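You operate a simulated robot arm through the tools that you are given. There is no shell and no other tool. Be economical: measure what you need, move in short steps, check, and stop when the job is done.

The job below is to be done with a simulated two-armed robot. You get a single attempt, and the scene is never put back.

TASK
Take the lid off the relays tub and lay it down on the top of the cooling rack. Then put one of the cylinders from the top of the side bench on the shelf under the side bench. Then put one of the shock meters from the top of the side bench on the brown card block. Then put the medium gauge block on the blue tray. Do these in the order given. Set down upright: medium gauge block.
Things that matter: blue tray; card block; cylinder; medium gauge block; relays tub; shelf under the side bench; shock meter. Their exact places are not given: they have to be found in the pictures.

Only the result counts: the job must be done as asked and must still hold three seconds after the hand-in. Knocking over, shifting, dropping, spilling or breaking anything else fails it. Lids that push on must go on centred and level and be pressed home; caps that screw on are set level and turned clockwise until they are tight.

THE ROBOT
Two 6-joint arms with two-finger grippers on one trunk, on a base that drives. Base frame: it is fixed to the floor where the robot stands at the start and does not move with it; the origin is under the middle of the robot, x ahead of it, y to its left, z up. Readings come in m, rad, newtons and seconds.
The left shoulder is at the start at [0.06, 0.142, 0.825], the right one opposite. With the tool pointing down near the work surface each hand reaches from about 0.18 to 0.58 m from the robot's upright axis, wherever it stands, measured 20 degrees to its own side. Places, roughly: blue tray (24x17x3 cm) [-3.9, -3.5, 0.3]; card block (18x7x3 cm) [-2.3, -3.4, 0.8]; cylinder (3x3x4 cm) [-1.7, -3.5, 0.8]; medium gauge block [-3.75, -1.5, 0.75]; relays tub [0.5, 0, 0.75]; shelf under the side bench [-1.6, -3.3, 0.2]; shock meter [-2.5, -3.5, 0.75]. Payload 2.45 kg a hand.
Tool frame (each hand has its own): the origin (TCP) lies between the finger pads and is the grasp point; the fingertips stand 0.026 m ahead of it; z points along the fingers, y is the line along which they close. Largest opening 0.096 m; the body of the gripper starts 0.069 m behind the TCP.
Orientation is told as [roll, pitch, yaw] about the base's x, y, z axes, in that order, counted from this pose: with the fingers straight down and closing along the base's y, the tool's x points along the base's -x, its y along +y and its z along -z.

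THE INTERFACE
- The arms move only by the tool play_rows. It takes "left_motion", "right_motion" or both (then of equal length, played together; a hand with none holds still); each is a list of rows, each a list of 7 numbers: the gripper command, from -1 (fully open) to 1 (shut), values between in proportion, then the shift along the base's x, y, z in m, then the turn, a rotation vector about the base's x, y, z in rad. In form: [[gripper, x, y, z, rx, ry, rz], ...]. A call has 1 to 10 rows; each row shifts and turns the commanded pose from where the row before left it. Each row takes 0.2 s and may step no farther than 0.05 m and 0.15 rad from the row before; otherwise, or with a gripper value out of range, the whole call is refused. A pose out of reach is approached as far as the arm can. The call stops where the force on the tool passes 40 N (or 10 N more than at its start, if that is more) or the arm is blocked; 0.2 s more then pass. Each finger halts on what it meets, pressing with about 34 N; the grip force reading is that of the motor and also rises with nothing between the fingers. The clock runs only during rows and for 0.2 s after the last one: add rows that do not move to give the fingers time. It gives the time, the measured TCP pose, the force on the tool (base axes), the opening and the grip force at its end, in the units of the frame above (readings bear some noise), with the torque about the TCP (base axes, N m) and any sound that the robot's microphone picked up.
- Cameras (640 x 400 px; columns grow to the right, rows downward): "scene" is now at [0.1414, 0.0131, 1.4352]; the picture's right is [0.21, -0.98, -0.00], its down [-0.74, -0.16, -0.65] and it looks along [0.63, 0.13, -0.76] (base axes); focal length 288 px, centre (320, 200). "left" rides on the left gripper at [0.082, -0.003, -0.098] in its tool frame; the picture's right is [0.04, 1.00, 0.00], its down [-0.73, 0.03, -0.68] and it looks along [-0.68, 0.03, 0.73] (tool axes); focal length 256 px, centre (320, 200). "right" rides on the right gripper at [0.081, 0.003, -0.098] in its tool frame; the picture's right is [-0.04, 1.00, 0.00], its down [-0.73, -0.03, -0.68] and it looks along [-0.68, -0.03, 0.73] (tool axes); focal length 256 px, centre (320, 200).
- camera(camera): a new picture of that camera. No time passes.
- lift_body(by): slides the trunk up (or, below 0, down) by that many m; the arms and the scene camera ride with it, the base frame stays. It gives what a move gives, with no picture.
- roll_base(legs): drives the robot by 1 to 6 legs, each [ahead, turn to the left] in m and rad, along the robot's own axes; the way and the turn of a leg run together, so that a leg with both is an arc; at most 1.5 m and 3.142 rad a leg. The arms and the cameras ride along, it lands a little off, and it stops where it bumps. It gives what a move gives.
- pan_tilt(pan, tilt): turns the head with the scene camera to pan (to the left, within 1.501 rad either way) and tilt (down, from -0.506 to 1.204), counted from straight ahead of the robot. It gives what a move gives.
- probe_pixels(camera, pixels): there is no depth. For up to 12 entries [column, row, z] of the newest picture of that camera ("zoom" is the newest enlarged one), the place [x, y] in the base frame at which the ray of that pixel passes the height z, good to about 0.003 m, but the place of the scene camera against the robot may be out by one fixed shift of up to 0.012 m in any direction. No time passes.
- close_up(camera, box): a new picture of the part [left, top, right, bottom] of that camera's present view, enlarged. No time passes.
- sign_off(): hands the job in; it is judged then, once.

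Work in short steps. Measure before you move; look again where a grasp or a placing could have gone wrong, and mend it. You have 110 turns and 108 pictures in all, those below and enlarged ones among them. Open the grippers and draw the arms clear of the work before you hand the job in, unless the task says otherwise.

The tools are called after "Emit:" by a JSON object that holds its "name" and its "arguments". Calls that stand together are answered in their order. play_rows: Moves the arms, as the interface text tells. Its arguments: {"type":"object","properties":{"left_motion":{"type":"array","items":{"type":"array","items":{"type":"number"}}},"right_motion":{"type":"array","items":{"type":"array","items":{"type":"number"}}}},"required":[]} The other tools are called the same way: lift_body (by) slides the trunk up or down; roll_base (legs) drives the base; pan_tilt (pan, tilt) turns the head that bears the scene camera; camera (camera) takes a picture; probe_pixels (camera, pixels) gives the place at which the rays of pixels pass given heights; close_up (camera, box) takes an enlarged picture of a part of a camera's view; sign_off () hands the job in.

At the start:

```text
clock: 0.0
left_position: [0.4957, 0.2789, 1.088]
left_ee_rot: [0.0, 0.0, 0.003]
left_wrist_force: [0.0, 0.6, 0.7]
left_ft_torque: [-0.03, 0.04, -0.03]
left_width: 0.0962
left_grasp_force: 0.0
right_position: [0.4264, -0.1011, 1.1472]
right_ee_rot: [0.0, 0.001, 0.004]
right_wrist_force: [-0.5, -0.4, 0.5]
right_ft_torque: [0.03, 0.02, -0.02]
right_width: 0.0958
right_grasp_force: 0.1
trunk travel left (down, up): [-0.45, 0.14]
robot x, y, heading: [0.0024, -0.0005, -0.003]
head pan, tilt: [0.209, 0.864]
```

scene: 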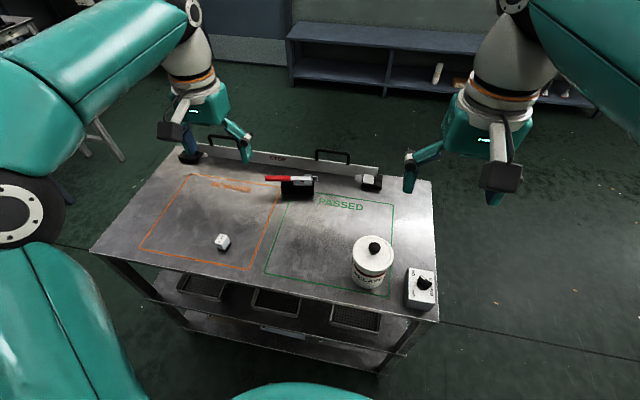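
right: 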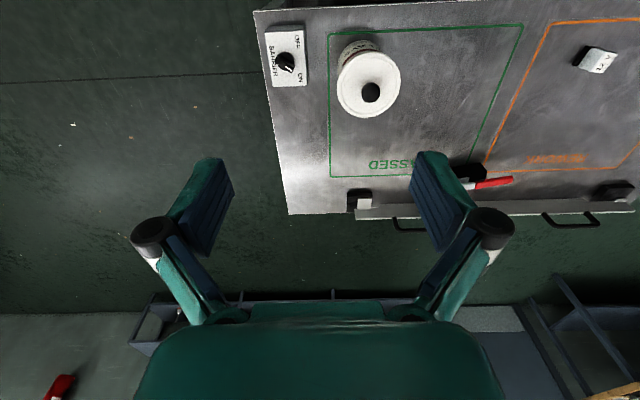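
left: 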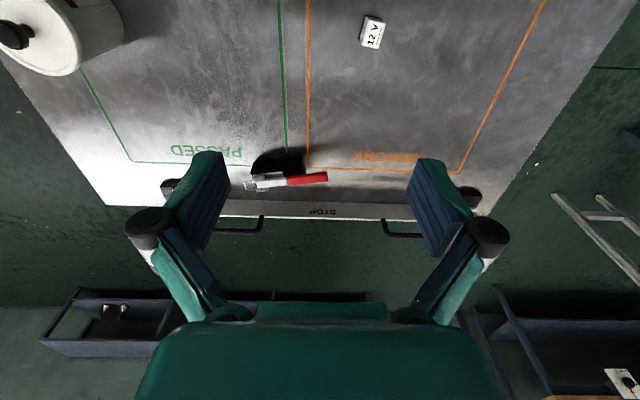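

The tub with a knobbed lid is near (372,262) in the scene view. I enlarge it and measure it.

Emit:
{"name": "close_up", "arguments": {"camera": "scene", "box": [320, 220, 440, 300]}}

Emit:
{"name": "probe_pixels", "arguments": {"camera": "scene", "pixels": [[373, 247, 0.9], [373, 258, 0.87], [354, 254, 0.87], [392, 254, 0.87], [370, 285, 0.75], [90, 252, 0.75], [438, 320, 0.75], [430, 183, 0.75], [190, 145, 0.75]]}}

Emit:
{"name": "probe_pixels", "arguments": {"camera": "right", "pixels": [[371, 92, 0.9], [368, 85, 0.87], [336, 85, 0.87], [401, 85, 0.87], [280, 215, 0.75], [255, 12, 0.75]]}}

```text
5.00 times, centred on (380, 260) of scene
```

zoom: 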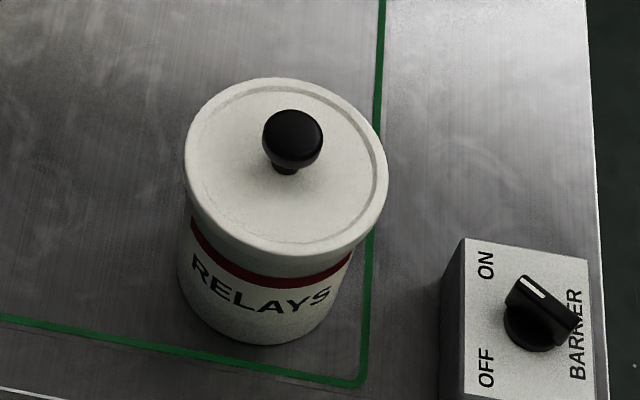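

```text
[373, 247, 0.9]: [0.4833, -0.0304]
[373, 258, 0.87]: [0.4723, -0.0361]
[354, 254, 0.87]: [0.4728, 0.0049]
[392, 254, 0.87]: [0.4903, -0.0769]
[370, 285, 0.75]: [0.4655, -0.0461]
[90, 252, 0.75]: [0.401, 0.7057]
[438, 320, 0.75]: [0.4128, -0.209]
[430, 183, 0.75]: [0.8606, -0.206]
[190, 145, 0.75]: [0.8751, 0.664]
```

```text
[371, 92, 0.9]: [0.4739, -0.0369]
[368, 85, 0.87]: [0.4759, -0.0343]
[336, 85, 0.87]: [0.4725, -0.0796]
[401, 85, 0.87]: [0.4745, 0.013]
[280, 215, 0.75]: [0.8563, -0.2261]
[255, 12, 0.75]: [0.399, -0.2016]
```

Now I look for the cooling rack by panning the head around.

Emit:
{"name": "pan_tilt", "arguments": {"pan": 0.9, "tilt": 0.45}}

Emit:
{"name": "camera", "arguments": {"camera": "scene"}}

Emit:
{"name": "pan_tilt", "arguments": {"pan": -0.1, "tilt": 0.35}}

Emit:
{"name": "camera", "arguments": {"camera": "scene"}}

Emit:
{"name": "pan_tilt", "arguments": {"pan": -1.3, "tilt": 0.45}}

Emit:
{"name": "camera", "arguments": {"camera": "scene"}}

```text
clock: 1.1
left_position: [0.494, 0.2798, 1.0886]
left_ee_rot: [0.0, -0.001, 0.005]
left_wrist_force: [-1.2, 0.3, -0.2]
left_ft_torque: [0.04, 0.0, 0.03]
left_width: 0.0959
left_grasp_force: 0.0
right_position: [0.4287, -0.1001, 1.1463]
right_ee_rot: [0.0, -0.001, 0.003]
right_wrist_force: [0.6, 0.6, -0.5]
right_ft_torque: [-0.01, 0.0, 0.0]
right_width: 0.0959
right_grasp_force: 0.0
trunk travel left (down, up): [-0.45, 0.14]
robot x, y, heading: [0.0012, 0.001, 0.002]
head pan, tilt: [0.901, 0.45]
```

```text
103 pictures are left
```

scene: 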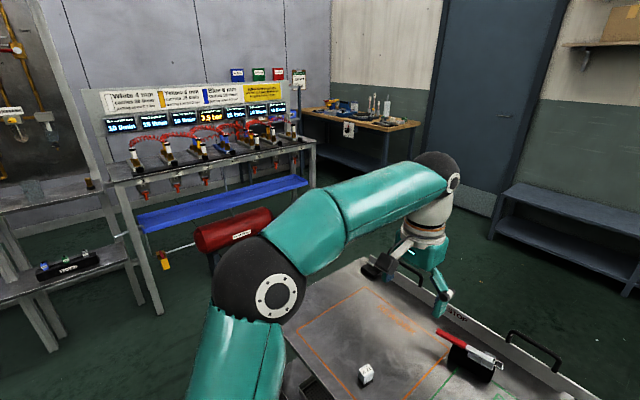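

```text
clock: 2.3
left_position: [0.4945, 0.2785, 1.0881]
left_ee_rot: [-0.001, 0.0, 0.004]
left_wrist_force: [0.8, -0.4, -0.1]
left_ft_torque: [0.01, 0.01, -0.01]
left_width: 0.0961
left_grasp_force: 0.1
right_position: [0.4278, -0.1006, 1.1458]
right_ee_rot: [-0.001, 0.0, 0.003]
right_wrist_force: [0.9, -0.6, 0.6]
right_ft_torque: [0.01, 0.01, 0.0]
right_width: 0.096
right_grasp_force: 0.0
trunk travel left (down, up): [-0.45, 0.14]
robot x, y, heading: [-0.0014, -0.0018, 0.003]
head pan, tilt: [-0.099, 0.351]
```

```text
102 pictures are left
```

scene: 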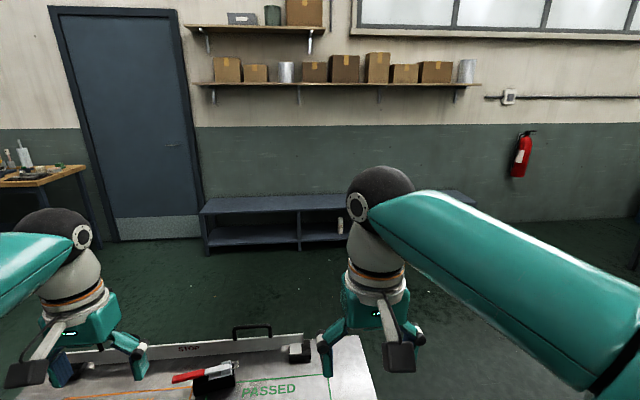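

```text
clock: 3.7
left_position: [0.4943, 0.2787, 1.0884]
left_ee_rot: [0.0, 0.0, 0.005]
left_wrist_force: [0.4, 0.0, 0.3]
left_ft_torque: [-0.01, 0.0, -0.01]
left_width: 0.0961
left_grasp_force: 0.1
right_position: [0.4277, -0.1005, 1.1463]
right_ee_rot: [-0.001, -0.001, 0.002]
right_wrist_force: [-0.2, -0.2, 0.1]
right_ft_torque: [0.02, -0.01, 0.0]
right_width: 0.0957
right_grasp_force: 0.0
trunk travel left (down, up): [-0.45, 0.14]
robot x, y, heading: [0.0005, 0.002, 0.002]
head pan, tilt: [-1.3, 0.45]
```

```text
101 pictures are left
```

scene: 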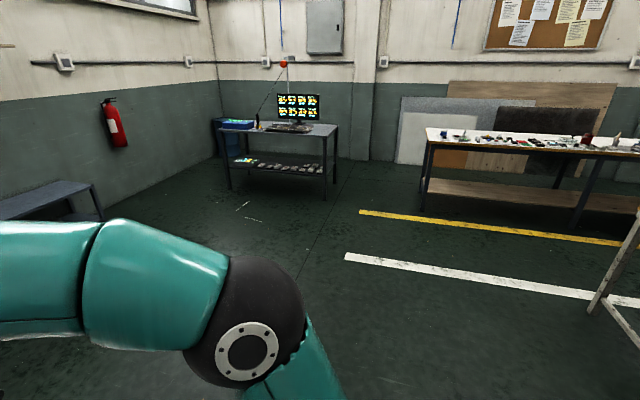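

The rack isn't here yet; the hands are well above the cart, so I turn in place to look behind.

Emit:
{"name": "roll_base", "arguments": {"legs": [[0, -1.6]]}}

Emit:
{"name": "pan_tilt", "arguments": {"pan": 0.0, "tilt": 0.3}}

Emit:
{"name": "camera", "arguments": {"camera": "scene"}}

Emit:
{"name": "pan_tilt", "arguments": {"pan": -1.2, "tilt": 0.4}}

Emit:
{"name": "camera", "arguments": {"camera": "scene"}}

```text
clock: 7.9
left_position: [0.3313, -0.469, 1.0905]
left_ee_rot: [0.005, 0.001, -1.458]
left_wrist_force: [-1.7, -0.1, -0.7]
left_ft_torque: [0.04, -0.06, 0.02]
left_width: 0.096
left_grasp_force: 0.1
right_position: [-0.0536, -0.445, 1.1467]
right_ee_rot: [0.003, 0.001, -1.457]
right_wrist_force: [-0.5, -0.7, 0.4]
right_ft_torque: [0.01, -0.03, 0.03]
right_width: 0.0959
right_grasp_force: 0.0
trunk travel left (down, up): [-0.45, 0.14]
robot x, y, heading: [0.0578, 0.004, -1.499]
head pan, tilt: [-1.3, 0.45]
stopped in leg 1: the robot was blocked; the commanded pose is now the measured one
```

```text
clock: 9.4
left_position: [0.3351, -0.4683, 1.0897]
left_ee_rot: [-0.001, -0.001, -1.454]
left_wrist_force: [-0.8, -0.3, 0.0]
left_ft_torque: [-0.05, 0.04, -0.03]
left_width: 0.0959
left_grasp_force: 0.1
right_position: [-0.0513, -0.4426, 1.148]
right_ee_rot: [-0.001, 0.0, -1.457]
right_wrist_force: [0.7, 0.7, 0.4]
right_ft_torque: [-0.01, 0.01, 0.0]
right_width: 0.0962
right_grasp_force: 0.1
trunk travel left (down, up): [-0.45, 0.14]
robot x, y, heading: [0.0588, 0.0042, -1.498]
head pan, tilt: [0.0, 0.3]
```

```text
100 pictures are left
```

scene: 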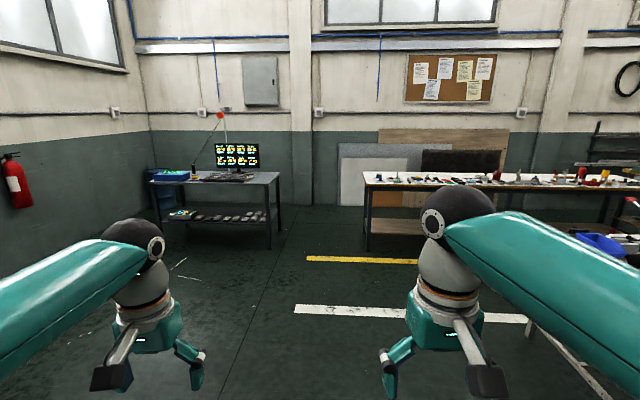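

```text
clock: 10.8
left_position: [0.3342, -0.4698, 1.0905]
left_ee_rot: [0.001, 0.0, -1.455]
left_wrist_force: [-0.4, 0.2, 0.4]
left_ft_torque: [-0.05, -0.01, -0.01]
left_width: 0.0963
left_grasp_force: 0.1
right_position: [-0.0507, -0.4422, 1.1488]
right_ee_rot: [0.001, 0.0, -1.455]
right_wrist_force: [0.5, -0.6, -0.4]
right_ft_torque: [-0.01, -0.01, -0.02]
right_width: 0.0963
right_grasp_force: 0.1
trunk travel left (down, up): [-0.45, 0.14]
robot x, y, heading: [0.0602, 0.001, -1.5]
head pan, tilt: [-1.201, 0.4]
```

```text
99 pictures are left
```

scene: 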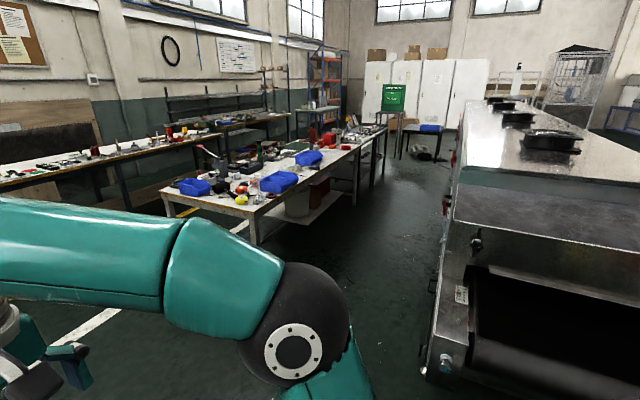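

The turn was blocked at heading -1.5 with a small shift. I check the cart (now to the left) and the machine's side.

Emit:
{"name": "pan_tilt", "arguments": {"pan": 1.3, "tilt": 0.9}}

Emit:
{"name": "camera", "arguments": {"camera": "scene"}}

Emit:
{"name": "probe_pixels", "arguments": {"camera": "scene", "pixels": [[320, 200, 0.75]]}}

Emit:
{"name": "pan_tilt", "arguments": {"pan": -1.5, "tilt": 0.9}}

Emit:
{"name": "camera", "arguments": {"camera": "scene"}}

```text
clock: 13.0
left_position: [0.3345, -0.4694, 1.09]
left_ee_rot: [0.0, 0.001, -1.456]
left_wrist_force: [0.0, -0.2, -0.4]
left_ft_torque: [0.0, -0.01, 0.0]
left_width: 0.0962
left_grasp_force: 0.1
right_position: [-0.0505, -0.4431, 1.1474]
right_ee_rot: [-0.001, 0.001, -1.455]
right_wrist_force: [0.4, 0.0, 0.6]
right_ft_torque: [-0.04, -0.02, 0.0]
right_width: 0.0959
right_grasp_force: 0.1
trunk travel left (down, up): [-0.45, 0.14]
robot x, y, heading: [0.0624, 0.0004, -1.493]
head pan, tilt: [1.3, 0.901]
```

```text
98 pictures are left
```

scene: 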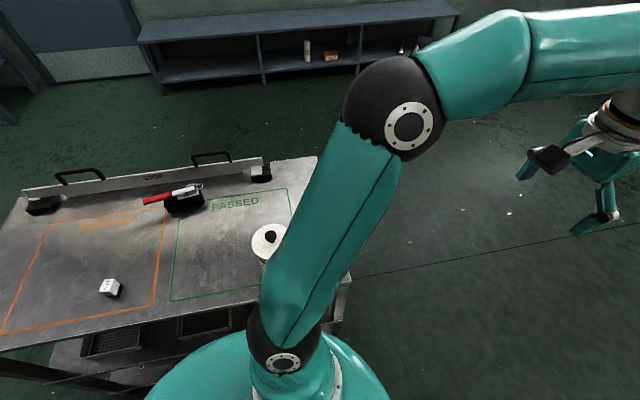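

```text
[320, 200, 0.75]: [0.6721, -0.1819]
```

```text
clock: 15.5
left_position: [0.3338, -0.4686, 1.0894]
left_ee_rot: [-0.001, 0.0, -1.456]
left_wrist_force: [-0.1, -0.1, 1.0]
left_ft_torque: [0.0, 0.03, -0.07]
left_width: 0.0961
left_grasp_force: 0.0
right_position: [-0.0513, -0.4433, 1.1479]
right_ee_rot: [-0.001, 0.0, -1.455]
right_wrist_force: [0.9, -1.7, 0.2]
right_ft_torque: [-0.02, 0.03, -0.05]
right_width: 0.0962
right_grasp_force: 0.1
trunk travel left (down, up): [-0.45, 0.14]
robot x, y, heading: [0.0557, 0.0029, -1.495]
head pan, tilt: [-1.499, 0.901]
```

```text
97 pictures are left
```

scene: 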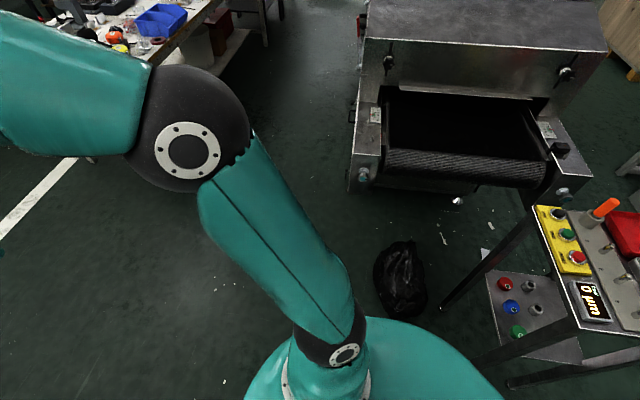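

Nothing on the cart has moved. I look level toward the back.

Emit:
{"name": "pan_tilt", "arguments": {"pan": -1.5, "tilt": 0.25}}

Emit:
{"name": "camera", "arguments": {"camera": "scene"}}

Emit:
{"name": "roll_base", "arguments": {"legs": [[0.6, 0], [0, -1.5]]}}

Emit:
{"name": "pan_tilt", "arguments": {"pan": -0.8, "tilt": 0.45}}

Emit:
{"name": "camera", "arguments": {"camera": "scene"}}

```text
clock: 16.5
left_position: [0.3334, -0.4684, 1.0902]
left_ee_rot: [0.001, 0.0, -1.456]
left_wrist_force: [0.5, 0.6, -0.6]
left_ft_torque: [0.0, -0.02, 0.02]
left_width: 0.0958
left_grasp_force: 0.1
right_position: [-0.0501, -0.443, 1.1479]
right_ee_rot: [-0.001, -0.001, -1.454]
right_wrist_force: [-0.2, 0.6, 0.1]
right_ft_torque: [-0.01, 0.0, 0.02]
right_width: 0.0958
right_grasp_force: 0.1
trunk travel left (down, up): [-0.45, 0.14]
robot x, y, heading: [0.0546, 0.0025, -1.497]
head pan, tilt: [-1.499, 0.25]
```

```text
96 pictures are left
```

scene: 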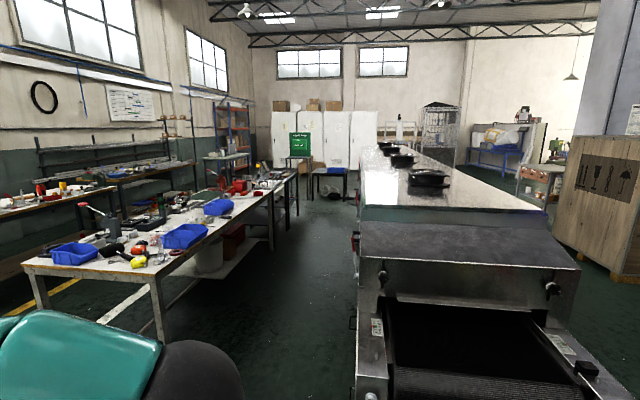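

```text
clock: 23.5
left_position: [-0.3136, -0.9428, 1.0923]
left_ee_rot: [0.002, -0.002, -2.838]
left_wrist_force: [0.0, 0.1, 0.3]
left_ft_torque: [-0.04, -0.02, -0.03]
left_width: 0.096
left_grasp_force: 0.0
right_position: [-0.3617, -0.5578, 1.1476]
right_ee_rot: [0.004, 0.002, -2.837]
right_wrist_force: [-0.2, 0.5, 0.6]
right_ft_torque: [-0.06, -0.03, -0.03]
right_width: 0.096
right_grasp_force: 0.0
trunk travel left (down, up): [-0.45, 0.14]
robot x, y, heading: [0.1112, -0.6378, -2.917]
head pan, tilt: [-1.499, 0.25]
stopped in leg 2: the robot was blocked; the commanded pose is now the measured one
```

```text
clock: 24.5
left_position: [-0.3108, -0.9439, 1.0909]
left_ee_rot: [0.0, -0.002, -2.836]
left_wrist_force: [1.1, -0.5, 0.1]
left_ft_torque: [-0.02, 0.0, 0.0]
left_width: 0.0961
left_grasp_force: 0.1
right_position: [-0.3597, -0.5616, 1.1493]
right_ee_rot: [0.003, 0.003, -2.836]
right_wrist_force: [0.2, 1.1, -0.4]
right_ft_torque: [-0.01, 0.01, 0.02]
right_width: 0.0958
right_grasp_force: 0.0
trunk travel left (down, up): [-0.45, 0.14]
robot x, y, heading: [0.1156, -0.6361, -2.912]
head pan, tilt: [-0.799, 0.45]
```

```text
95 pictures are left
```

scene: 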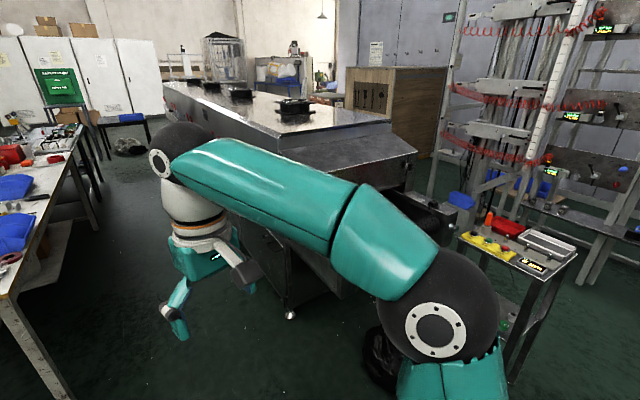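

I zoom in on the console at right and on other surfaces for something like a cooling rack.

Emit:
{"name": "close_up", "arguments": {"camera": "scene", "box": [430, 100, 640, 320]}}

Emit:
{"name": "close_up", "arguments": {"camera": "scene", "box": [0, 20, 320, 220]}}

Emit:
{"name": "pan_tilt", "arguments": {"pan": 0.3, "tilt": 0.35}}

Emit:
{"name": "camera", "arguments": {"camera": "scene"}}

```text
1.82 times, centred on (535, 210) of scene
```

zoom: 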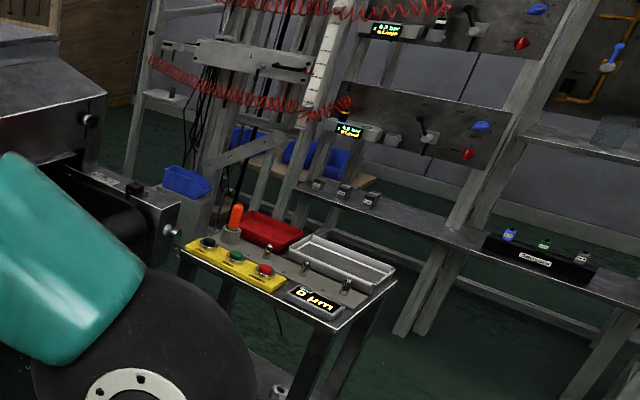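

```text
2.00 times, centred on (160, 120) of scene
```

zoom: 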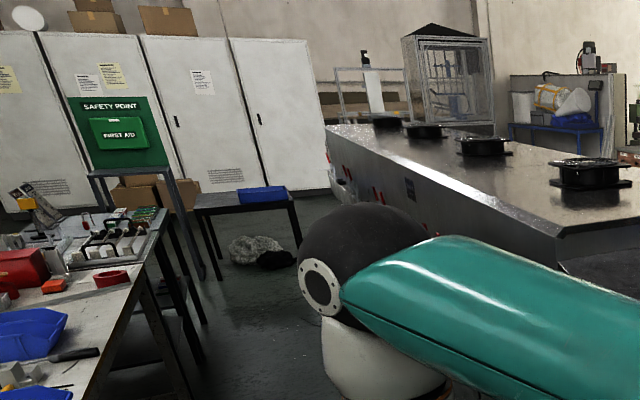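

```text
clock: 25.9
left_position: [-0.3124, -0.9441, 1.0904]
left_ee_rot: [0.001, -0.003, -2.838]
left_wrist_force: [-0.1, -0.3, 0.5]
left_ft_torque: [-0.04, -0.03, -0.01]
left_width: 0.0957
left_grasp_force: 0.0
right_position: [-0.3598, -0.5608, 1.1499]
right_ee_rot: [0.002, 0.001, -2.837]
right_wrist_force: [0.9, 1.3, -0.4]
right_ft_torque: [-0.02, 0.03, -0.02]
right_width: 0.0961
right_grasp_force: 0.0
trunk travel left (down, up): [-0.45, 0.14]
robot x, y, heading: [0.1154, -0.6384, -2.91]
head pan, tilt: [0.3, 0.351]
```

```text
92 pictures are left
```

scene: 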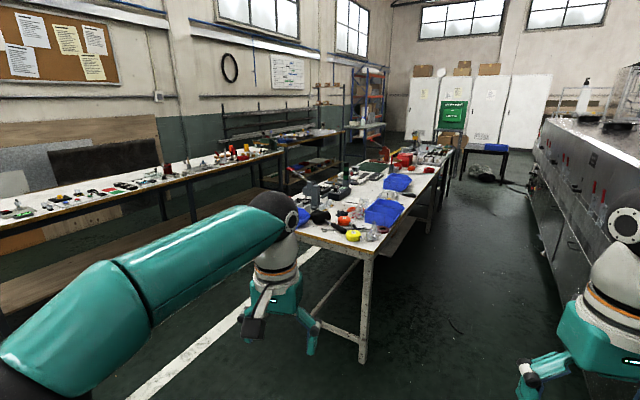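

I zoom in on the racks along the far wall.

Emit:
{"name": "close_up", "arguments": {"camera": "scene", "box": [210, 50, 450, 200]}}

Emit:
{"name": "close_up", "arguments": {"camera": "scene", "box": [0, 120, 300, 308]}}

Emit:
{"name": "close_up", "arguments": {"camera": "scene", "box": [280, 130, 480, 255]}}

```text
2.67 times, centred on (330, 125) of scene
```

zoom: 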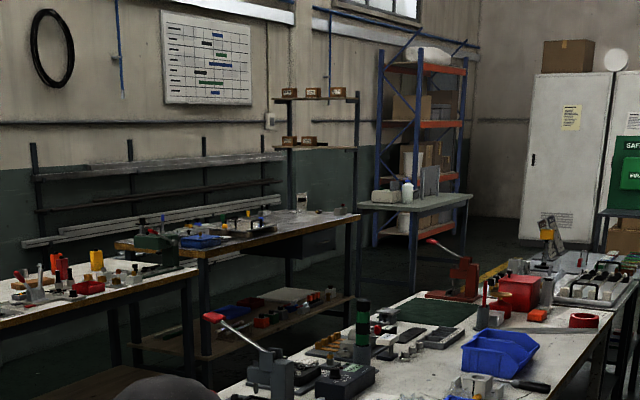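

```text
2.13 times, centred on (150, 214) of scene
```

zoom: 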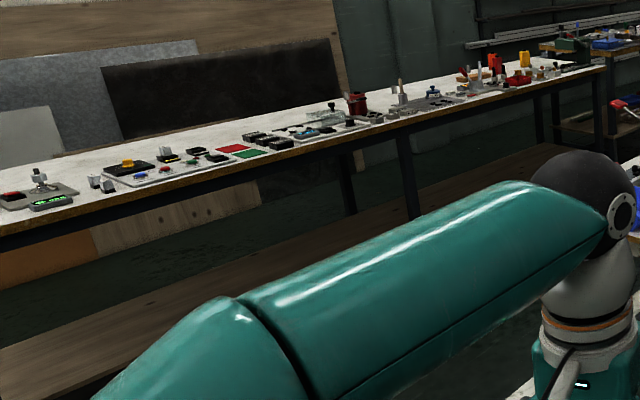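

```text
3.20 times, centred on (380, 192) of scene
```

zoom: 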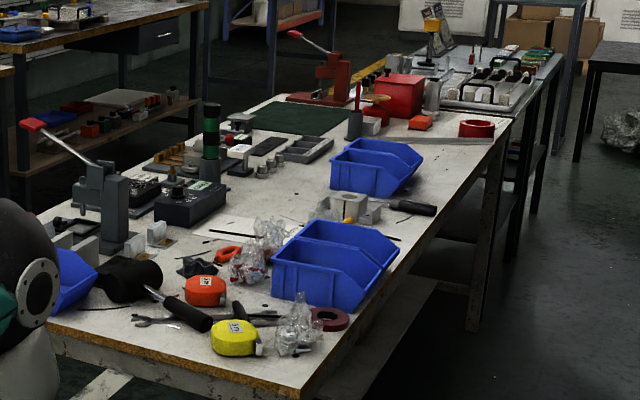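

I look to the right rear (towards +y) from here.

Emit:
{"name": "pan_tilt", "arguments": {"pan": -1.45, "tilt": 0.3}}

Emit:
{"name": "camera", "arguments": {"camera": "scene"}}

Emit:
{"name": "pan_tilt", "arguments": {"pan": -1.45, "tilt": 0.95}}

Emit:
{"name": "camera", "arguments": {"camera": "scene"}}

```text
clock: 27.6
left_position: [-0.3122, -0.9449, 1.0911]
left_ee_rot: [0.001, -0.001, -2.837]
left_wrist_force: [0.1, -0.4, -0.1]
left_ft_torque: [0.02, 0.0, -0.01]
left_width: 0.096
left_grasp_force: 0.1
right_position: [-0.3597, -0.5612, 1.1478]
right_ee_rot: [0.001, 0.001, -2.835]
right_wrist_force: [1.2, 0.2, 1.5]
right_ft_torque: [-0.02, 0.0, -0.02]
right_width: 0.0959
right_grasp_force: 0.1
trunk travel left (down, up): [-0.45, 0.14]
robot x, y, heading: [0.1125, -0.6363, -2.909]
head pan, tilt: [-1.45, 0.3]
```

```text
88 pictures are left
```

scene: 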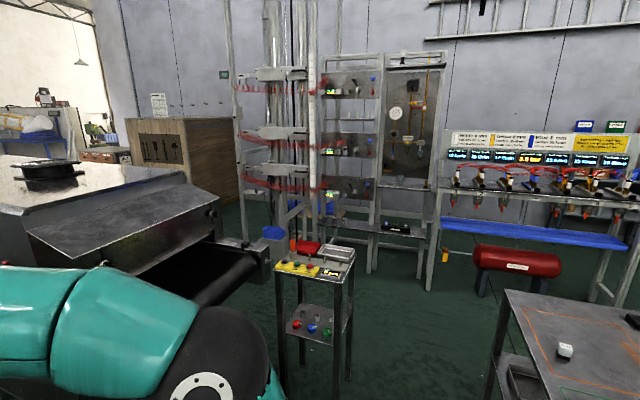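

```text
clock: 28.7
left_position: [-0.3113, -0.9447, 1.0912]
left_ee_rot: [0.002, -0.003, -2.835]
left_wrist_force: [-0.1, 0.1, -0.4]
left_ft_torque: [0.0, -0.02, 0.0]
left_width: 0.0961
left_grasp_force: 0.1
right_position: [-0.3607, -0.5617, 1.1485]
right_ee_rot: [0.001, 0.002, -2.836]
right_wrist_force: [0.6, -0.2, 0.8]
right_ft_torque: [-0.01, 0.03, -0.03]
right_width: 0.0959
right_grasp_force: 0.0
trunk travel left (down, up): [-0.45, 0.14]
robot x, y, heading: [0.1136, -0.6356, -2.904]
head pan, tilt: [-1.45, 0.949]
```

```text
87 pictures are left
```

scene: 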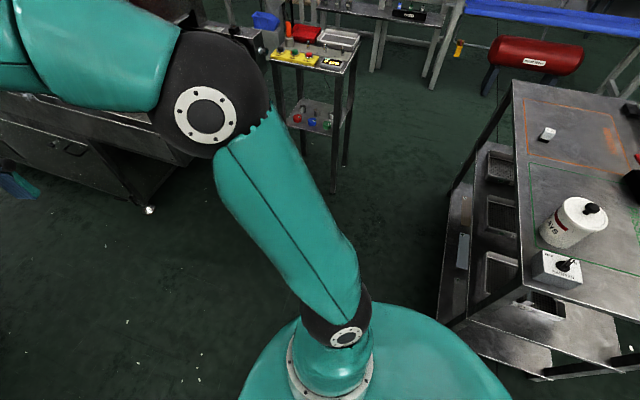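

The cart carries a label plate near (463,255); I enlarge it.

Emit:
{"name": "close_up", "arguments": {"camera": "scene", "box": [430, 130, 590, 330]}}

```text
2.00 times, centred on (510, 230) of scene
```

zoom: 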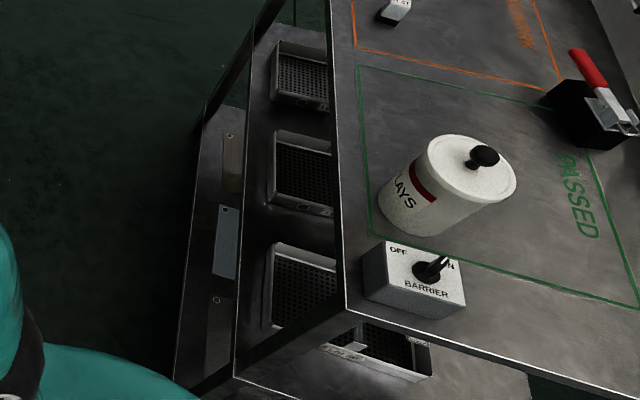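

The cart with perforated cooling pans at the oven's outlet looks like the cooling rack itself. I go round to its near end (facing +y), where there is more floor, and look at it from there.

Emit:
{"name": "roll_base", "arguments": {"legs": [[0, 1.45], [0, 1.455], [0.45, 0]]}}

Emit:
{"name": "pan_tilt", "arguments": {"pan": 0.9, "tilt": 0.9}}

Emit:
{"name": "camera", "arguments": {"camera": "scene"}}

```text
clock: 32.6
left_position: [0.3134, -1.1323, 1.0909]
left_ee_rot: [-0.002, -0.001, -1.502]
left_wrist_force: [0.8, 0.0, 0.1]
left_ft_torque: [0.02, 0.05, 0.0]
left_width: 0.096
left_grasp_force: 0.0
right_position: [-0.0712, -1.0885, 1.1505]
right_ee_rot: [-0.001, 0.002, -1.503]
right_wrist_force: [0.3, -0.1, -0.1]
right_ft_torque: [0.03, 0.06, -0.02]
right_width: 0.0959
right_grasp_force: 0.1
trunk travel left (down, up): [-0.45, 0.14]
robot x, y, heading: [0.0578, -0.6414, -1.547]
head pan, tilt: [-1.45, 0.949]
stopped in leg 1: the robot was blocked; the commanded pose is now the measured one
```

```text
clock: 34.8
left_position: [0.3106, -1.1317, 1.0922]
left_ee_rot: [0.0, -0.003, -1.504]
left_wrist_force: [-0.2, 0.1, -0.8]
left_ft_torque: [0.0, -0.04, -0.02]
left_width: 0.0961
left_grasp_force: 0.0
right_position: [-0.0735, -1.0869, 1.1506]
right_ee_rot: [0.001, -0.001, -1.505]
right_wrist_force: [-0.1, 1.0, 0.3]
right_ft_torque: [0.01, -0.03, 0.0]
right_width: 0.0961
right_grasp_force: 0.0
trunk travel left (down, up): [-0.45, 0.14]
robot x, y, heading: [0.0534, -0.6412, -1.546]
head pan, tilt: [0.901, 0.901]
```

```text
85 pictures are left
```

scene: 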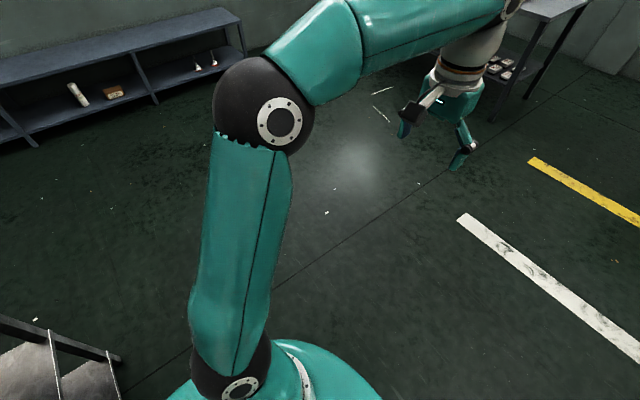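

No contact is visible around the base; large turns just seem to land short. I turn in smaller legs.

Emit:
{"name": "roll_base", "arguments": {"legs": [[0, 0.75]]}}

Emit:
{"name": "roll_base", "arguments": {"legs": [[0, 0.75]]}}

```text
clock: 37.4
left_position: [0.5755, -0.8245, 1.0918]
left_ee_rot: [0.0, -0.005, -0.745]
left_wrist_force: [0.6, -0.7, 0.1]
left_ft_torque: [0.04, 0.01, -0.03]
left_width: 0.0963
left_grasp_force: 0.0
right_position: [0.2671, -1.0556, 1.1516]
right_ee_rot: [0.001, 0.0, -0.748]
right_wrist_force: [0.0, -0.3, -0.3]
right_ft_torque: [0.02, 0.0, 0.03]
right_width: 0.0958
right_grasp_force: 0.0
trunk travel left (down, up): [-0.45, 0.14]
robot x, y, heading: [0.0359, -0.6631, -0.791]
head pan, tilt: [0.901, 0.901]
```

```text
clock: 40.0
left_position: [0.5381, -0.4052, 1.0934]
left_ee_rot: [0.001, -0.003, 0.015]
left_wrist_force: [0.2, 1.1, 0.3]
left_ft_torque: [-0.02, 0.02, -0.02]
left_width: 0.0956
left_grasp_force: 0.0
right_position: [0.4753, -0.7866, 1.1494]
right_ee_rot: [0.003, 0.001, 0.015]
right_wrist_force: [-0.5, 0.5, -0.1]
right_ft_torque: [0.01, 0.01, -0.02]
right_width: 0.0958
right_grasp_force: 0.1
trunk travel left (down, up): [-0.45, 0.14]
robot x, y, heading: [0.0367, -0.6976, -0.042]
head pan, tilt: [0.901, 0.901]
```

Smaller legs land well. I drive ahead and turn to face the cart's end.

Emit:
{"name": "roll_base", "arguments": {"legs": [[0.53, 0], [0, 0.8]]}}

Emit:
{"name": "roll_base", "arguments": {"legs": [[0, 0.8]]}}

Emit:
{"name": "pan_tilt", "arguments": {"pan": 0.1, "tilt": 0.8}}

Emit:
{"name": "camera", "arguments": {"camera": "scene"}}

```text
clock: 45.5
left_position: [0.6997, -0.1545, 1.0931]
left_ee_rot: [0.001, -0.002, 0.814]
left_wrist_force: [-0.3, -0.4, -1.0]
left_ft_torque: [-0.02, 0.01, 0.0]
left_width: 0.0961
left_grasp_force: 0.1
right_position: [0.9289, -0.4651, 1.1504]
right_ee_rot: [0.001, 0.001, 0.813]
right_wrist_force: [0.1, -0.1, -0.5]
right_ft_torque: [0.0, 0.01, -0.01]
right_width: 0.096
right_grasp_force: 0.0
trunk travel left (down, up): [-0.45, 0.14]
robot x, y, heading: [0.5781, -0.7407, 0.762]
head pan, tilt: [0.901, 0.901]
```

```text
clock: 48.2
left_position: [0.2398, -0.2478, 1.0937]
left_ee_rot: [0.0, -0.002, 1.617]
left_wrist_force: [0.3, 0.1, 1.0]
left_ft_torque: [-0.03, 0.0, -0.01]
left_width: 0.0961
left_grasp_force: 0.2
right_position: [0.6215, -0.2993, 1.1501]
right_ee_rot: [0.0, 0.003, 1.618]
right_wrist_force: [-0.9, 0.0, -0.6]
right_ft_torque: [0.03, 0.01, -0.01]
right_width: 0.0959
right_grasp_force: 0.0
trunk travel left (down, up): [-0.45, 0.14]
robot x, y, heading: [0.6198, -0.7427, 1.553]
head pan, tilt: [0.901, 0.901]
```

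```text
clock: 49.4
left_position: [0.2409, -0.2486, 1.0937]
left_ee_rot: [0.002, -0.003, 1.618]
left_wrist_force: [-0.1, 0.4, -1.0]
left_ft_torque: [0.03, 0.0, -0.01]
left_width: 0.096
left_grasp_force: 0.0
right_position: [0.6239, -0.2993, 1.1511]
right_ee_rot: [0.002, 0.0, 1.618]
right_wrist_force: [0.4, -0.6, 0.0]
right_ft_torque: [0.03, 0.01, 0.03]
right_width: 0.0959
right_grasp_force: 0.0
trunk travel left (down, up): [-0.45, 0.14]
robot x, y, heading: [0.6173, -0.7421, 1.551]
head pan, tilt: [0.099, 0.799]
```

```text
84 pictures are left
```

scene: 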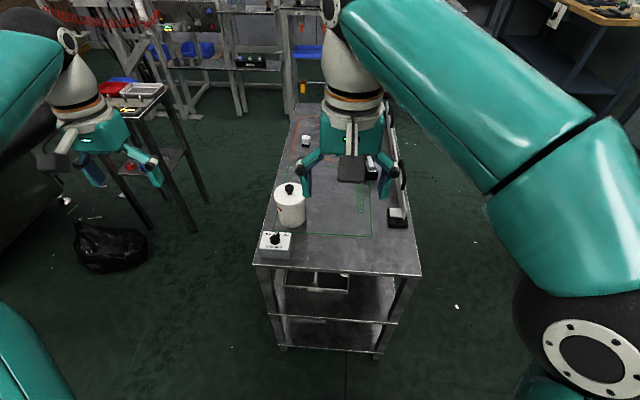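

I approach the cart's end by 0.18 m, then look with the left hand camera.

Emit:
{"name": "roll_base", "arguments": {"legs": [[0.18, 0]]}}

Emit:
{"name": "play_rows", "arguments": {"left_motion": [[-1, 0.05, 0, 0, 0, 0, 0], [-1, 0.05, 0, 0, 0, 0, 0], [-1, 0.05, 0, 0, 0, 0, 0], [-1, 0.05, 0, 0, 0, 0, 0], [-1, 0.03, -0.01, 0, 0, 0, 0]]}}

Emit:
{"name": "camera", "arguments": {"camera": "left"}}

Emit:
{"name": "camera", "arguments": {"camera": "scene"}}

```text
clock: 50.9
left_position: [0.2404, -0.0649, 1.0941]
left_ee_rot: [0.001, -0.003, 1.622]
left_wrist_force: [0.0, 0.2, -0.4]
left_ft_torque: [-0.04, 0.0, 0.02]
left_width: 0.0958
left_grasp_force: 0.1
right_position: [0.6248, -0.1153, 1.1489]
right_ee_rot: [0.001, 0.003, 1.619]
right_wrist_force: [-0.9, 0.6, 0.7]
right_ft_torque: [-0.03, 0.01, 0.02]
right_width: 0.0958
right_grasp_force: 0.1
trunk travel left (down, up): [-0.45, 0.14]
robot x, y, heading: [0.619, -0.5593, 1.558]
head pan, tilt: [0.099, 0.799]
```

```text
clock: 52.1
left_position: [0.4723, -0.0783, 1.0935]
left_ee_rot: [0.0, -0.004, 1.621]
left_wrist_force: [-1.1, 0.2, 0.5]
left_ft_torque: [0.02, 0.0, 0.0]
left_width: 0.096
left_grasp_force: 0.0
right_position: [0.6249, -0.1185, 1.1517]
right_ee_rot: [0.002, 0.001, 1.62]
right_wrist_force: [-0.4, -0.5, -0.6]
right_ft_torque: [0.01, 0.02, -0.01]
right_width: 0.0958
right_grasp_force: 0.0
trunk travel left (down, up): [-0.45, 0.14]
robot x, y, heading: [0.6183, -0.5614, 1.561]
head pan, tilt: [0.099, 0.799]
```

```text
83 pictures are left
```

left: 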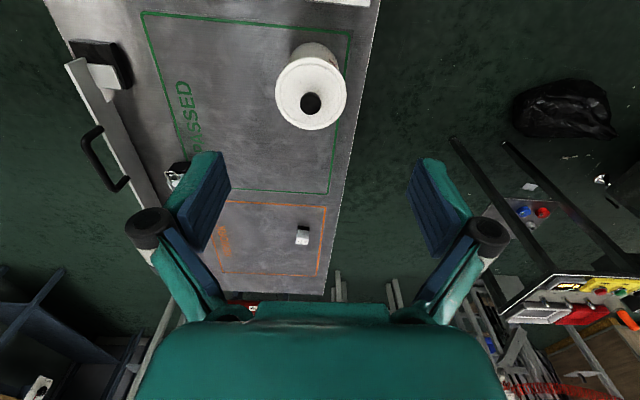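

```text
82 pictures are left
```

scene: 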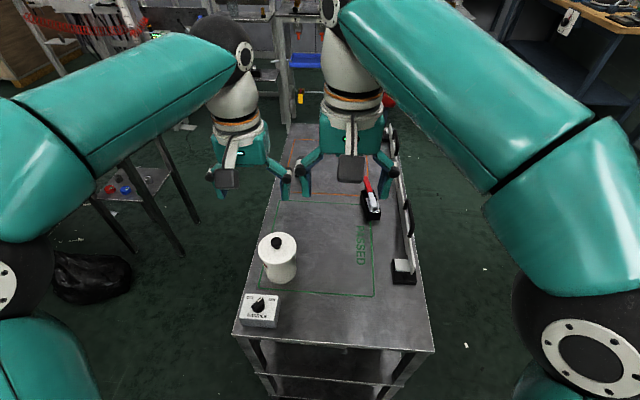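

Left camera: knob top at (311,103), lid centre about (312,92). Probe at several heights, plus tub base.

Emit:
{"name": "probe_pixels", "arguments": {"camera": "left", "pixels": [[311, 103, 0.9], [311, 103, 0.93], [312, 92, 0.87], [312, 92, 0.9], [276, 92, 0.88], [347, 92, 0.88], [315, 45, 0.75], [340, 45, 0.75]]}}

Emit:
{"name": "probe_pixels", "arguments": {"camera": "scene", "pixels": [[277, 243, 0.9], [277, 243, 0.93], [278, 248, 0.88]]}}

Emit:
{"name": "close_up", "arguments": {"camera": "left", "box": [240, 30, 400, 130]}}

```text
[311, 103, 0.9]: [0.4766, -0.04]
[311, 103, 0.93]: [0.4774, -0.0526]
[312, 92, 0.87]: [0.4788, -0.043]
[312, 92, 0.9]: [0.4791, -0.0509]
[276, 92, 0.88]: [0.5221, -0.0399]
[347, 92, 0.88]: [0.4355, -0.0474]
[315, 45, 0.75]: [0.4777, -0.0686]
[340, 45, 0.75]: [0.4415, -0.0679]
```

```text
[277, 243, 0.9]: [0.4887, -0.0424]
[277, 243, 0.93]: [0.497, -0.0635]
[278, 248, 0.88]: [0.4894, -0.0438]
```

```text
4.00 times, centred on (320, 80) of left
```

zoom: 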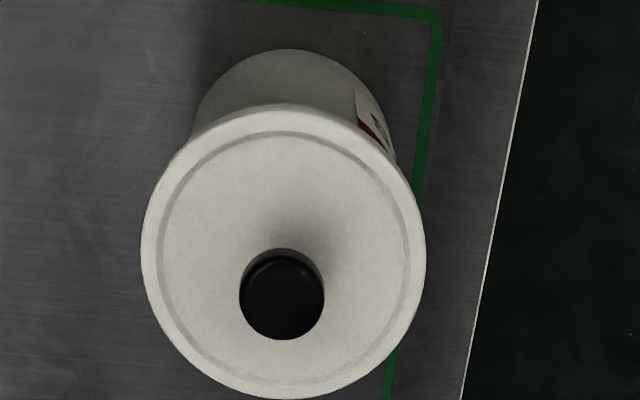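

Triangulated: knob centre ≈ (0.4765, -0.037), knob top ≈0.895, lid top ≈0.855. I move over it and descend with open fingers.

Emit:
{"name": "play_rows", "arguments": {"left_motion": [[-1, 0.004, 0.041, 0, 0, 0, 0], [-1, 0, 0, -0.05, 0, 0, 0], [-1, 0, 0, -0.05, 0, 0, 0], [-1, 0, 0, -0.04, 0, 0, 0], [-1, 0, 0, -0.035, 0, 0, 0], [-1, 0, 0, -0.02, 0, 0, 0], [-1, 0, 0, -0.01, 0, 0, 0]]}}

Emit:
{"name": "camera", "arguments": {"camera": "left"}}

Emit:
{"name": "close_up", "arguments": {"camera": "scene", "box": [200, 180, 360, 300]}}

```text
clock: 53.7
left_position: [0.4749, -0.0363, 0.8888]
left_ee_rot: [0.0, -0.003, 1.622]
left_wrist_force: [0.3, -0.5, -0.6]
left_ft_torque: [-0.03, -0.02, -0.01]
left_width: 0.0962
left_grasp_force: 0.1
right_position: [0.6258, -0.1176, 1.1515]
right_ee_rot: [-0.001, -0.001, 1.619]
right_wrist_force: [0.3, 0.4, 0.1]
right_ft_torque: [-0.02, -0.01, -0.01]
right_width: 0.0958
right_grasp_force: 0.1
trunk travel left (down, up): [-0.45, 0.14]
robot x, y, heading: [0.619, -0.5596, 1.557]
head pan, tilt: [0.099, 0.799]
```

```text
80 pictures are left
```

left: 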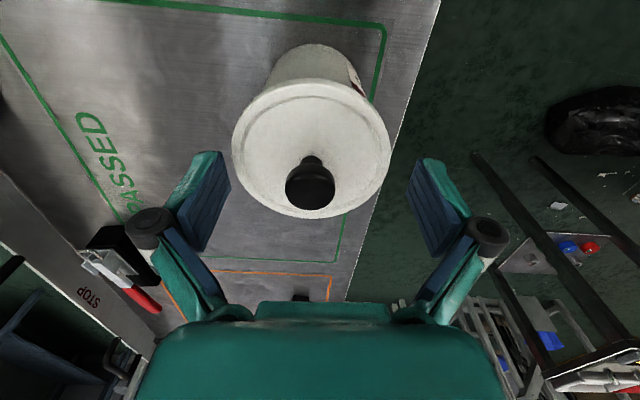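

```text
3.33 times, centred on (280, 240) of scene
```

zoom: 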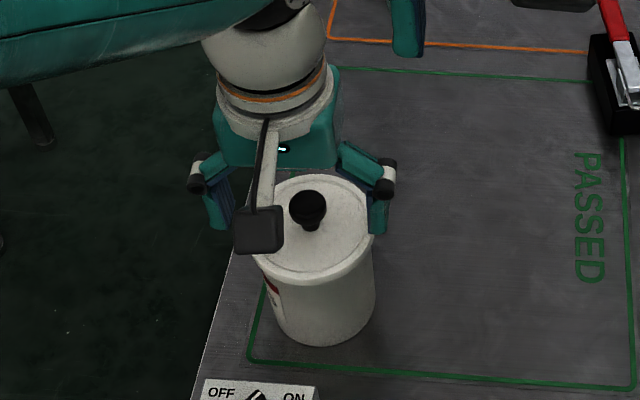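

The knob sits at (311,183), right at the TCP's projected place. I close, then lift slightly.

Emit:
{"name": "play_rows", "arguments": {"left_motion": [[1, 0, 0, 0, 0, 0, 0], [1, 0, 0, 0, 0, 0, 0], [1, 0, 0, 0, 0, 0, 0], [1, 0, 0, 0, 0, 0, 0], [1, 0, 0, 0, 0, 0, 0], [1, 0, 0, 0.004, 0, 0, 0], [1, 0, 0, 0.006, 0, 0, 0]]}}

Emit:
{"name": "close_up", "arguments": {"camera": "scene", "box": [200, 180, 360, 300]}}

```text
clock: 55.3
left_position: [0.4742, -0.039, 0.8958]
left_ee_rot: [0.004, 0.005, 1.622]
left_wrist_force: [-0.1, -1.3, -1.1]
left_ft_torque: [-0.01, 0.0, -0.02]
left_width: 0.0233
left_grasp_force: 34.5
right_position: [0.6248, -0.1181, 1.1512]
right_ee_rot: [0.001, 0.0, 1.62]
right_wrist_force: [-0.1, 1.2, -0.5]
right_ft_torque: [0.04, 0.05, 0.01]
right_width: 0.0959
right_grasp_force: 0.1
trunk travel left (down, up): [-0.45, 0.14]
robot x, y, heading: [0.6208, -0.5619, 1.56]
head pan, tilt: [0.099, 0.799]
heard: snap
```

```text
3.33 times, centred on (280, 240) of scene
```

zoom: 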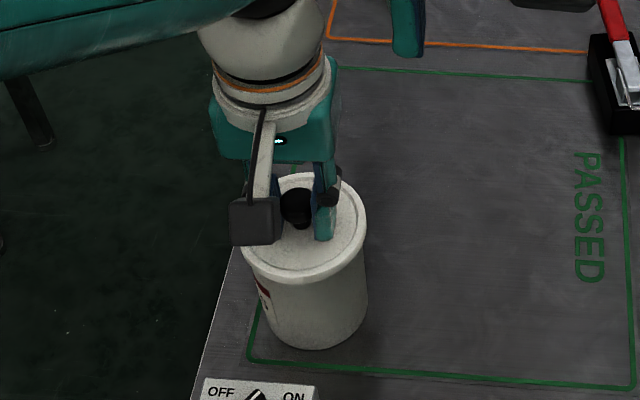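

A snap was heard: the lid came loose. I lift further and check that the tub stays.

Emit:
{"name": "play_rows", "arguments": {"left_motion": [[1, 0, 0, 0.01, 0, 0, 0], [1, 0, 0, 0.02, 0, 0, 0], [1, 0, 0, 0.04, 0, 0, 0], [1, 0, 0, 0.04, 0, 0, 0]]}}

Emit:
{"name": "camera", "arguments": {"camera": "scene"}}

Emit:
{"name": "camera", "arguments": {"camera": "left"}}

```text
clock: 56.3
left_position: [0.477, -0.0358, 1.0088]
left_ee_rot: [-0.001, -0.002, 1.621]
left_wrist_force: [-0.6, -0.6, 0.3]
left_ft_torque: [0.01, 0.01, -0.03]
left_width: 0.0234
left_grasp_force: 34.2
right_position: [0.6237, -0.1175, 1.1528]
right_ee_rot: [0.0, -0.003, 1.617]
right_wrist_force: [0.4, 0.1, 0.4]
right_ft_torque: [0.03, -0.02, -0.05]
right_width: 0.096
right_grasp_force: 0.1
trunk travel left (down, up): [-0.45, 0.14]
robot x, y, heading: [0.6202, -0.5567, 1.561]
head pan, tilt: [0.099, 0.799]
```

```text
77 pictures are left
```

scene: 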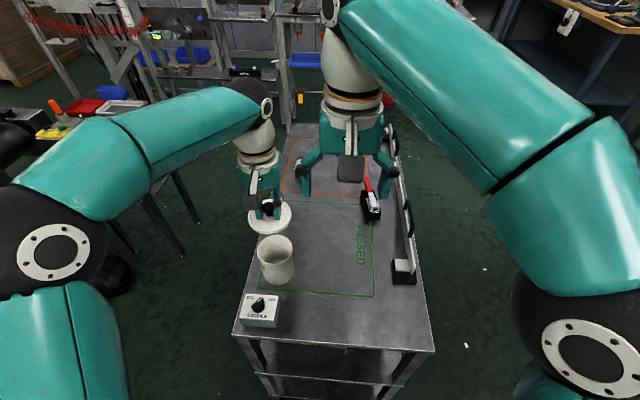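

```text
76 pictures are left
```

left: 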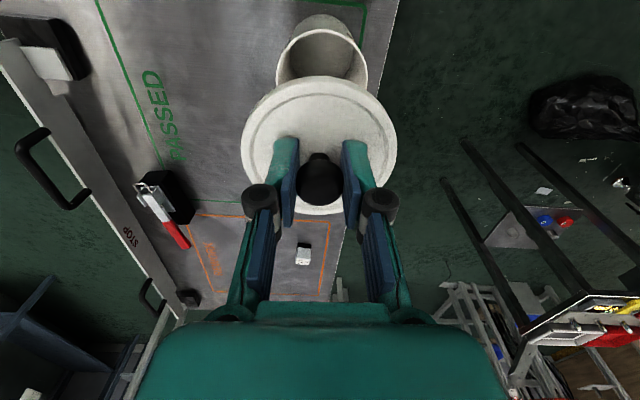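

The lid is free. Before placing I check the cart's end for any label.

Emit:
{"name": "close_up", "arguments": {"camera": "scene", "box": [220, 290, 450, 400]}}

Emit:
{"name": "probe_pixels", "arguments": {"camera": "left", "pixels": [[190, 190, 0.75], [130, 110, 0.75], [98, 5, 0.75], [60, 70, 0.75], [170, 190, 0.8]]}}

```text
2.78 times, centred on (335, 345) of scene
```

zoom: 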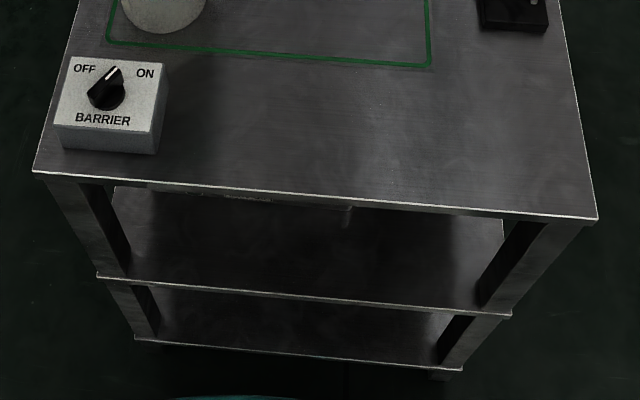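

```text
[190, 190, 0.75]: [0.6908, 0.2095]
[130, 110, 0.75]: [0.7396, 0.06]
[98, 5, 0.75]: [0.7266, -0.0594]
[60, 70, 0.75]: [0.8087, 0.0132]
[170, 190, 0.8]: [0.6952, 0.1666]
```

No label, but the tiered rack fits. I clear the right hand to the side, and carry the lid over the free spot (0.63, 0.0).

Emit:
{"name": "play_rows", "arguments": {"right_motion": [[-1, 0.05, -0.01, 0, 0, 0, 0], [-1, 0.05, -0.02, 0, 0, 0, 0], [-1, 0.05, -0.02, 0, 0, 0, 0], [-1, 0.05, -0.02, 0, 0, 0, 0]]}}

Emit:
{"name": "play_rows", "arguments": {"left_motion": [[1, 0.05, 0.01, 0, 0, 0, 0], [1, 0.05, 0.01, 0, 0, 0, 0], [1, 0.04, 0.01, 0, 0, 0, 0], [1, 0, 0, -0.05, 0, 0, 0], [1, 0, 0, -0.05, 0, 0, 0], [1, 0, 0, -0.03, 0, 0, 0], [1, 0, 0, -0.02, 0, 0, 0], [1, 0, 0, 0, 0, 0, 0]]}}

Emit:
{"name": "close_up", "arguments": {"camera": "scene", "box": [220, 160, 440, 300]}}

```text
refused: row 1 steps farther than a row can; nothing moved
```

```text
refused: row 1 steps farther than a row can; nothing moved
```

```text
2.86 times, centred on (330, 230) of scene
```

zoom: 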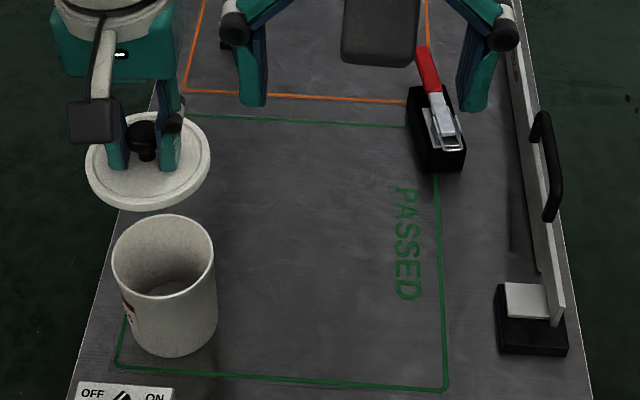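

Steps must stay within 0.05 m in norm; I repeat with shorter steps.

Emit:
{"name": "play_rows", "arguments": {"right_motion": [[-1, 0.045, -0.01, 0, 0, 0, 0], [-1, 0.045, -0.02, 0, 0, 0, 0], [-1, 0.045, -0.02, 0, 0, 0, 0], [-1, 0.045, -0.02, 0, 0, 0, 0]]}}

Emit:
{"name": "play_rows", "arguments": {"left_motion": [[1, 0.045, 0.01, 0, 0, 0, 0], [1, 0.045, 0.01, 0, 0, 0, 0], [1, 0.045, 0.01, 0, 0, 0, 0], [1, 0.02, 0.0, 0, 0, 0, 0], [1, 0, 0, -0.05, 0, 0, 0], [1, 0, 0, -0.05, 0, 0, 0], [1, 0, 0, -0.03, 0, 0, 0], [1, 0, 0, -0.02, 0, 0, 0], [1, 0, 0, 0, 0, 0, 0]]}}

Emit:
{"name": "close_up", "arguments": {"camera": "scene", "box": [220, 160, 440, 300]}}

```text
clock: 57.3
left_position: [0.4775, -0.0374, 1.0101]
left_ee_rot: [0.001, -0.004, 1.622]
left_wrist_force: [0.4, 0.0, -0.6]
left_ft_torque: [0.04, -0.01, -0.01]
left_width: 0.0234
left_grasp_force: 34.1
right_position: [0.8049, -0.1893, 1.1511]
right_ee_rot: [0.002, 0.001, 1.622]
right_wrist_force: [0.5, -0.1, 0.8]
right_ft_torque: [0.0, 0.04, -0.01]
right_width: 0.0958
right_grasp_force: 0.1
trunk travel left (down, up): [-0.45, 0.14]
robot x, y, heading: [0.6185, -0.561, 1.56]
head pan, tilt: [0.099, 0.799]
```

```text
clock: 59.3
left_position: [0.6315, -0.0058, 0.8574]
left_ee_rot: [0.0, -0.003, 1.622]
left_wrist_force: [0.8, -0.4, -0.6]
left_ft_torque: [0.01, 0.01, -0.02]
left_width: 0.0233
left_grasp_force: 34.3
right_position: [0.8042, -0.1893, 1.1513]
right_ee_rot: [0.001, 0.0, 1.62]
right_wrist_force: [0.2, -0.7, -0.6]
right_ft_torque: [0.0, 0.03, -0.01]
right_width: 0.0959
right_grasp_force: 0.1
trunk travel left (down, up): [-0.45, 0.14]
robot x, y, heading: [0.6259, -0.5613, 1.553]
head pan, tilt: [0.099, 0.799]
```

```text
2.86 times, centred on (330, 230) of scene
```

zoom: 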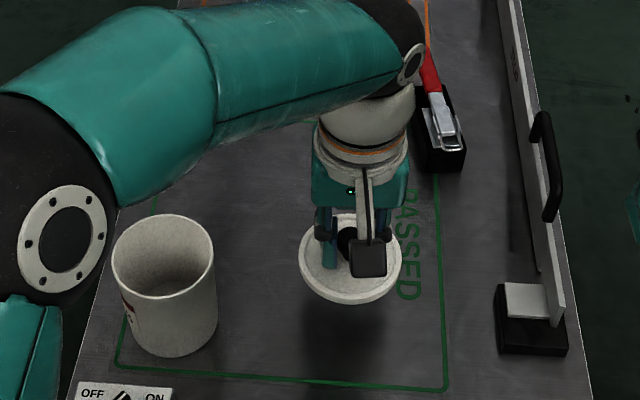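

I lower in small steps watching the force.

Emit:
{"name": "play_rows", "arguments": {"left_motion": [[1, 0, 0, -0.02, 0, 0, 0], [1, 0, 0, -0.01, 0, 0, 0], [1, 0, 0, -0.006, 0, 0, 0], [1, 0, 0, -0.006, 0, 0, 0], [1, 0, 0, 0, 0, 0, 0]]}}

Emit:
{"name": "close_up", "arguments": {"camera": "scene", "box": [220, 160, 440, 300]}}

```text
clock: 60.5
left_position: [0.6301, -0.0047, 0.8168]
left_ee_rot: [-0.001, -0.001, 1.622]
left_wrist_force: [-0.7, -0.1, -0.1]
left_ft_torque: [0.01, -0.01, -0.03]
left_width: 0.0232
left_grasp_force: 34.6
right_position: [0.8033, -0.1878, 1.1522]
right_ee_rot: [0.0, 0.0, 1.619]
right_wrist_force: [0.9, -1.2, -0.3]
right_ft_torque: [0.0, -0.03, 0.03]
right_width: 0.0961
right_grasp_force: 0.0
trunk travel left (down, up): [-0.45, 0.14]
robot x, y, heading: [0.6195, -0.5573, 1.556]
head pan, tilt: [0.099, 0.799]
```

```text
2.86 times, centred on (330, 230) of scene
```

zoom: 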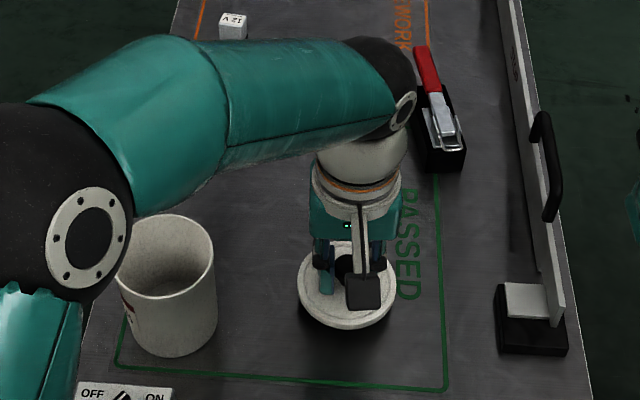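

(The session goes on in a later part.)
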